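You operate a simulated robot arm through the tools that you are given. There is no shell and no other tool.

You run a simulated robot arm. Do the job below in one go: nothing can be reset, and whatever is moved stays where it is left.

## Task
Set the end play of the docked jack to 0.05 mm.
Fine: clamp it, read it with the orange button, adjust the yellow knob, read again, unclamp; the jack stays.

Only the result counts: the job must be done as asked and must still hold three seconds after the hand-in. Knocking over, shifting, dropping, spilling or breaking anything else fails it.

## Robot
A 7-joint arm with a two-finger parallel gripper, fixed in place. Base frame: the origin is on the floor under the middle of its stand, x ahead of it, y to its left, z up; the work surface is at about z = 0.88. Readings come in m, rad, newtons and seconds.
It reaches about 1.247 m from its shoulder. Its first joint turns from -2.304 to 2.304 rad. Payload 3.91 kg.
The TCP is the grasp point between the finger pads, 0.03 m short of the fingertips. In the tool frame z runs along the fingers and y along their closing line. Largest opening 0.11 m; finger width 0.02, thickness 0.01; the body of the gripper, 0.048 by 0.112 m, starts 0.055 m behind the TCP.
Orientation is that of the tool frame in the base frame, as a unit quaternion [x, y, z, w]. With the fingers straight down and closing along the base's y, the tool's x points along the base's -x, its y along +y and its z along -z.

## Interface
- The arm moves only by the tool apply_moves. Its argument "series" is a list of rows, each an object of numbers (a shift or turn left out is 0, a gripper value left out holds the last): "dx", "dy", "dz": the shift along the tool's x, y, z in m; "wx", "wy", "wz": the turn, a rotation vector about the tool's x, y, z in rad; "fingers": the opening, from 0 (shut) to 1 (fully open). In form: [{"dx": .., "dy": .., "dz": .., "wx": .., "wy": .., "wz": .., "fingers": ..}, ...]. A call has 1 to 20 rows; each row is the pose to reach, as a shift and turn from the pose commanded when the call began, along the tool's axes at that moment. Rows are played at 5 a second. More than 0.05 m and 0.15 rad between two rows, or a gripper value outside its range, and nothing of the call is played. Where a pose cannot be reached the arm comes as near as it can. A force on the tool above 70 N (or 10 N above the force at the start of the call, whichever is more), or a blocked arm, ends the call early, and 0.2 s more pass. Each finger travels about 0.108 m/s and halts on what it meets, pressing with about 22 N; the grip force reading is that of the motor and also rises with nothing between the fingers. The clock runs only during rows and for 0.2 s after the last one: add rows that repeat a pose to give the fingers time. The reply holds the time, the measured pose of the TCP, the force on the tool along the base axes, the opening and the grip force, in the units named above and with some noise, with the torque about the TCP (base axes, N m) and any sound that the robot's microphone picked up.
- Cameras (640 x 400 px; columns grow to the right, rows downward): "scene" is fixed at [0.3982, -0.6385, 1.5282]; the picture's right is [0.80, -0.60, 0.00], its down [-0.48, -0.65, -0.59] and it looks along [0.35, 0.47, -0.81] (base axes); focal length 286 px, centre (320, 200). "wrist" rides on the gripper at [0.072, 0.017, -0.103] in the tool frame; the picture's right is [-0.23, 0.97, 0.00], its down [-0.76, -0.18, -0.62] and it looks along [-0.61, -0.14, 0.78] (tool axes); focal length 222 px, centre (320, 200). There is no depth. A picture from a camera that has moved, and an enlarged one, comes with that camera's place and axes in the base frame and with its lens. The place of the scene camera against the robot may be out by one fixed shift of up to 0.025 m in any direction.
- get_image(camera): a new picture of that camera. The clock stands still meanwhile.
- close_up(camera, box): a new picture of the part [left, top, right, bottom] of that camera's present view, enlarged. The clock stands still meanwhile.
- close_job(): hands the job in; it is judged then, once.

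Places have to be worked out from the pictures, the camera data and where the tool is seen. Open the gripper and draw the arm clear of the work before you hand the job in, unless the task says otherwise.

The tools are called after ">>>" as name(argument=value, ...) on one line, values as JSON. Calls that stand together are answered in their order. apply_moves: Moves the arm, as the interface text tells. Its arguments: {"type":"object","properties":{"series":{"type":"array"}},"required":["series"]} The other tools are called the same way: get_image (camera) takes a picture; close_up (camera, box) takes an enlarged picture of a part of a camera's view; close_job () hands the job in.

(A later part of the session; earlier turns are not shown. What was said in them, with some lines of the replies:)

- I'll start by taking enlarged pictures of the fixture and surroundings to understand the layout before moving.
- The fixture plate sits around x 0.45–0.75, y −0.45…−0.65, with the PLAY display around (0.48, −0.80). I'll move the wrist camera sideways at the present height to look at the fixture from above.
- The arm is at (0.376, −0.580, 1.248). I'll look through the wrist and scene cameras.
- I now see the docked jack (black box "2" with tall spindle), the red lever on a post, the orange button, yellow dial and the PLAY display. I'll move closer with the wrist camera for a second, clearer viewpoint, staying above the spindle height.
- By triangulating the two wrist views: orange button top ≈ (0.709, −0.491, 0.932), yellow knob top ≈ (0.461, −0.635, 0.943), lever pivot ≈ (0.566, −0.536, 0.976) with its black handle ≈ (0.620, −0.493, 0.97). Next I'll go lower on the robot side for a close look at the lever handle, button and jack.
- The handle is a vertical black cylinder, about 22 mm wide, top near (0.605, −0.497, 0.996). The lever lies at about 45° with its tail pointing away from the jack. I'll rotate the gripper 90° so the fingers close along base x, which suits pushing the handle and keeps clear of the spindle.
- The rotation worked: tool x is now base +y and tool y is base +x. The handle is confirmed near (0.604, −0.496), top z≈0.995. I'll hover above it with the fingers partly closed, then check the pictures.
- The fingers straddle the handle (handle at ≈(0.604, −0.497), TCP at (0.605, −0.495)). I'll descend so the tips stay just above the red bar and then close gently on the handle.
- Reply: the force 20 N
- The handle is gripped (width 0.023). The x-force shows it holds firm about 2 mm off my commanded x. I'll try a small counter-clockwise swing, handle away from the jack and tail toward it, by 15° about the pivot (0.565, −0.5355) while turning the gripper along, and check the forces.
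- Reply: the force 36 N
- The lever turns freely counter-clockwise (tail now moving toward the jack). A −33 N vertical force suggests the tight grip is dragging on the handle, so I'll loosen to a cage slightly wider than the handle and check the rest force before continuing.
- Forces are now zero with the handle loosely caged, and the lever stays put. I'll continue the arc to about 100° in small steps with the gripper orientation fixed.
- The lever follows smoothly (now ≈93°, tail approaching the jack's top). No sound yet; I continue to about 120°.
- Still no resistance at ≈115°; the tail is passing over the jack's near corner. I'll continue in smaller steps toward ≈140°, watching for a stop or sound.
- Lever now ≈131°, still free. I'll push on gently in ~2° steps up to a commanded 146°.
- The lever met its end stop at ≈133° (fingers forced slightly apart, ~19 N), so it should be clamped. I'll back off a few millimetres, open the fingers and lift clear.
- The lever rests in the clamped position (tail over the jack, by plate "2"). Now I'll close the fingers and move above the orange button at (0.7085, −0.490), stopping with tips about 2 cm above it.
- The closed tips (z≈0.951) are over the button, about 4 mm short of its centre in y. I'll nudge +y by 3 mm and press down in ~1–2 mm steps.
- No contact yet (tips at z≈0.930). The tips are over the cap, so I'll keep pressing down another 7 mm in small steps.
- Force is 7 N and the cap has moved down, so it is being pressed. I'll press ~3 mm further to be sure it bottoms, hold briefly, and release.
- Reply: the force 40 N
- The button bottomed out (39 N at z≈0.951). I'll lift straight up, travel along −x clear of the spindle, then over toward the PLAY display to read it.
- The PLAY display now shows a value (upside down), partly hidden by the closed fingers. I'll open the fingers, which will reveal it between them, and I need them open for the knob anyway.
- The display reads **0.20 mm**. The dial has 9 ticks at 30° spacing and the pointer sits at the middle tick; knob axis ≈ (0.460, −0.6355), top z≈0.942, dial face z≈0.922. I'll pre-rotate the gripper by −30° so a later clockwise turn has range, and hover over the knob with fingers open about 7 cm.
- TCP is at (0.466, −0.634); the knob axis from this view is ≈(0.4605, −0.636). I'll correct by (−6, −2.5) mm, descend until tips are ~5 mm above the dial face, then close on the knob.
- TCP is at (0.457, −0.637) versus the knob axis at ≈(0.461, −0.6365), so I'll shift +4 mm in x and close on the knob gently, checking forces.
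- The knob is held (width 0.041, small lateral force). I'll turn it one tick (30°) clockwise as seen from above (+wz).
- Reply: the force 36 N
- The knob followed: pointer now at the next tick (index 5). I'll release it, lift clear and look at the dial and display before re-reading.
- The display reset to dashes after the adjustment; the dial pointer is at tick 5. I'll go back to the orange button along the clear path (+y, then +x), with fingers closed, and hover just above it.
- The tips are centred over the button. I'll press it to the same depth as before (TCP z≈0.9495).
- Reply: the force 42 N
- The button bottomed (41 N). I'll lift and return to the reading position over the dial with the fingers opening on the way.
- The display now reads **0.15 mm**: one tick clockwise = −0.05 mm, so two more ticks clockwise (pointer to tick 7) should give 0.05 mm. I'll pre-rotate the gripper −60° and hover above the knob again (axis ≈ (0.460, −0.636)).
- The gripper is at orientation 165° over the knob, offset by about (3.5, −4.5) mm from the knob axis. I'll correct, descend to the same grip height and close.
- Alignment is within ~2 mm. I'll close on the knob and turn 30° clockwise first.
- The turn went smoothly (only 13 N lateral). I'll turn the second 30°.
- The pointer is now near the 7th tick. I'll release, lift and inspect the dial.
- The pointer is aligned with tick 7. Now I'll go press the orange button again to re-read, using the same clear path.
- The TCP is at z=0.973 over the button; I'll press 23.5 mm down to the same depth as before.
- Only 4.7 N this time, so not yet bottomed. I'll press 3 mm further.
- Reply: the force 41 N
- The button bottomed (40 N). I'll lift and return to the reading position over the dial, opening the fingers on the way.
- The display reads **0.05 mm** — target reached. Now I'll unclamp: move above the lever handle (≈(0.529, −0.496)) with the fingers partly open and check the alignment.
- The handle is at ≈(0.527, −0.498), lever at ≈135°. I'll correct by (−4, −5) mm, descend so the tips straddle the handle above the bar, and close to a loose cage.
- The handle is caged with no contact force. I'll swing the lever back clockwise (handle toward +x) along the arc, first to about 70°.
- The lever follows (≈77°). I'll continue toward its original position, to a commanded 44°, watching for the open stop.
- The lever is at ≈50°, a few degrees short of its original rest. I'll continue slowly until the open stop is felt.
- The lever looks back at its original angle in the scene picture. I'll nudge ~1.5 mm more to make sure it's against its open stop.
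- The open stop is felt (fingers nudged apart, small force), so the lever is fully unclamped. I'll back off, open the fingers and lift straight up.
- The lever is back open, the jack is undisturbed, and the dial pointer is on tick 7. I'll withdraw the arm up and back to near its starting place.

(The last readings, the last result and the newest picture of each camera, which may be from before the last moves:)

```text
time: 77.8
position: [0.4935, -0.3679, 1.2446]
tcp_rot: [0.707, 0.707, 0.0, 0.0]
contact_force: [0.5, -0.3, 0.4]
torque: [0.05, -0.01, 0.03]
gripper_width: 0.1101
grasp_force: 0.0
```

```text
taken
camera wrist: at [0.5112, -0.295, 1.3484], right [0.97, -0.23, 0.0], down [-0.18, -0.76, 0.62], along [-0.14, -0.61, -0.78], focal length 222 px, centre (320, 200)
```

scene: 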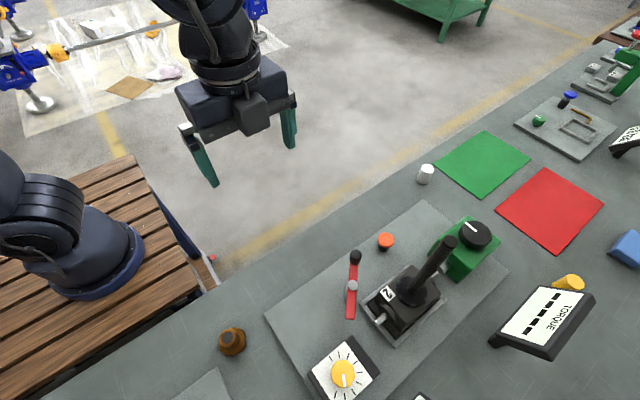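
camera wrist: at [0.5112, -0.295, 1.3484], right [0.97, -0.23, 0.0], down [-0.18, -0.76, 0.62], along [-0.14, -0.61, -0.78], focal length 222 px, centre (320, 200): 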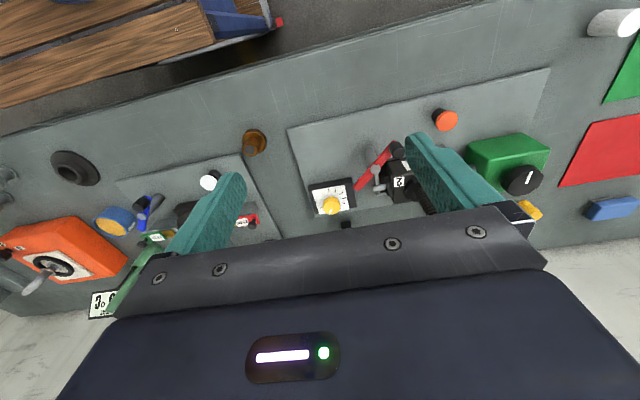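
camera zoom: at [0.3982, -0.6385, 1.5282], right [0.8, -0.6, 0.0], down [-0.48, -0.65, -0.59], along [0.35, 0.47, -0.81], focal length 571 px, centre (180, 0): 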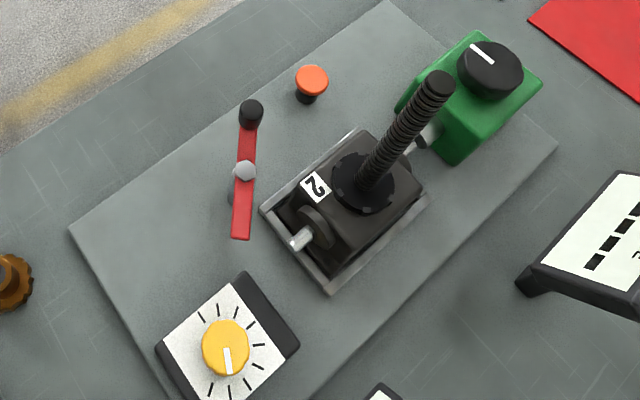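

The last reading was 0.05 mm with the clamp on. The lever is back at its open stop, the jack is still docked and nothing else has moved. The arm is clear with the gripper open, so I'm handing in the job.

>>> close_job()

```text
The job is handed in.
```

The docked jack's end play is set: the last reading, taken with the clamp on, was 0.05 mm. The job has been handed in, and I don't have the verdict on it.

- **Readings:** The first was 0.20 mm. Turning the yellow knob one tick clockwise brought it to 0.15 mm, and two more ticks brought it to 0.05 mm.
- **Unclamping:** I swung the red lever back to its open stop after the last reading. I took no reading after that.
- **Everything else:** The jack is still docked. In the final pictures, only the knob's position had changed on the fixture. The gripper is open and the arm is back near its starting place.
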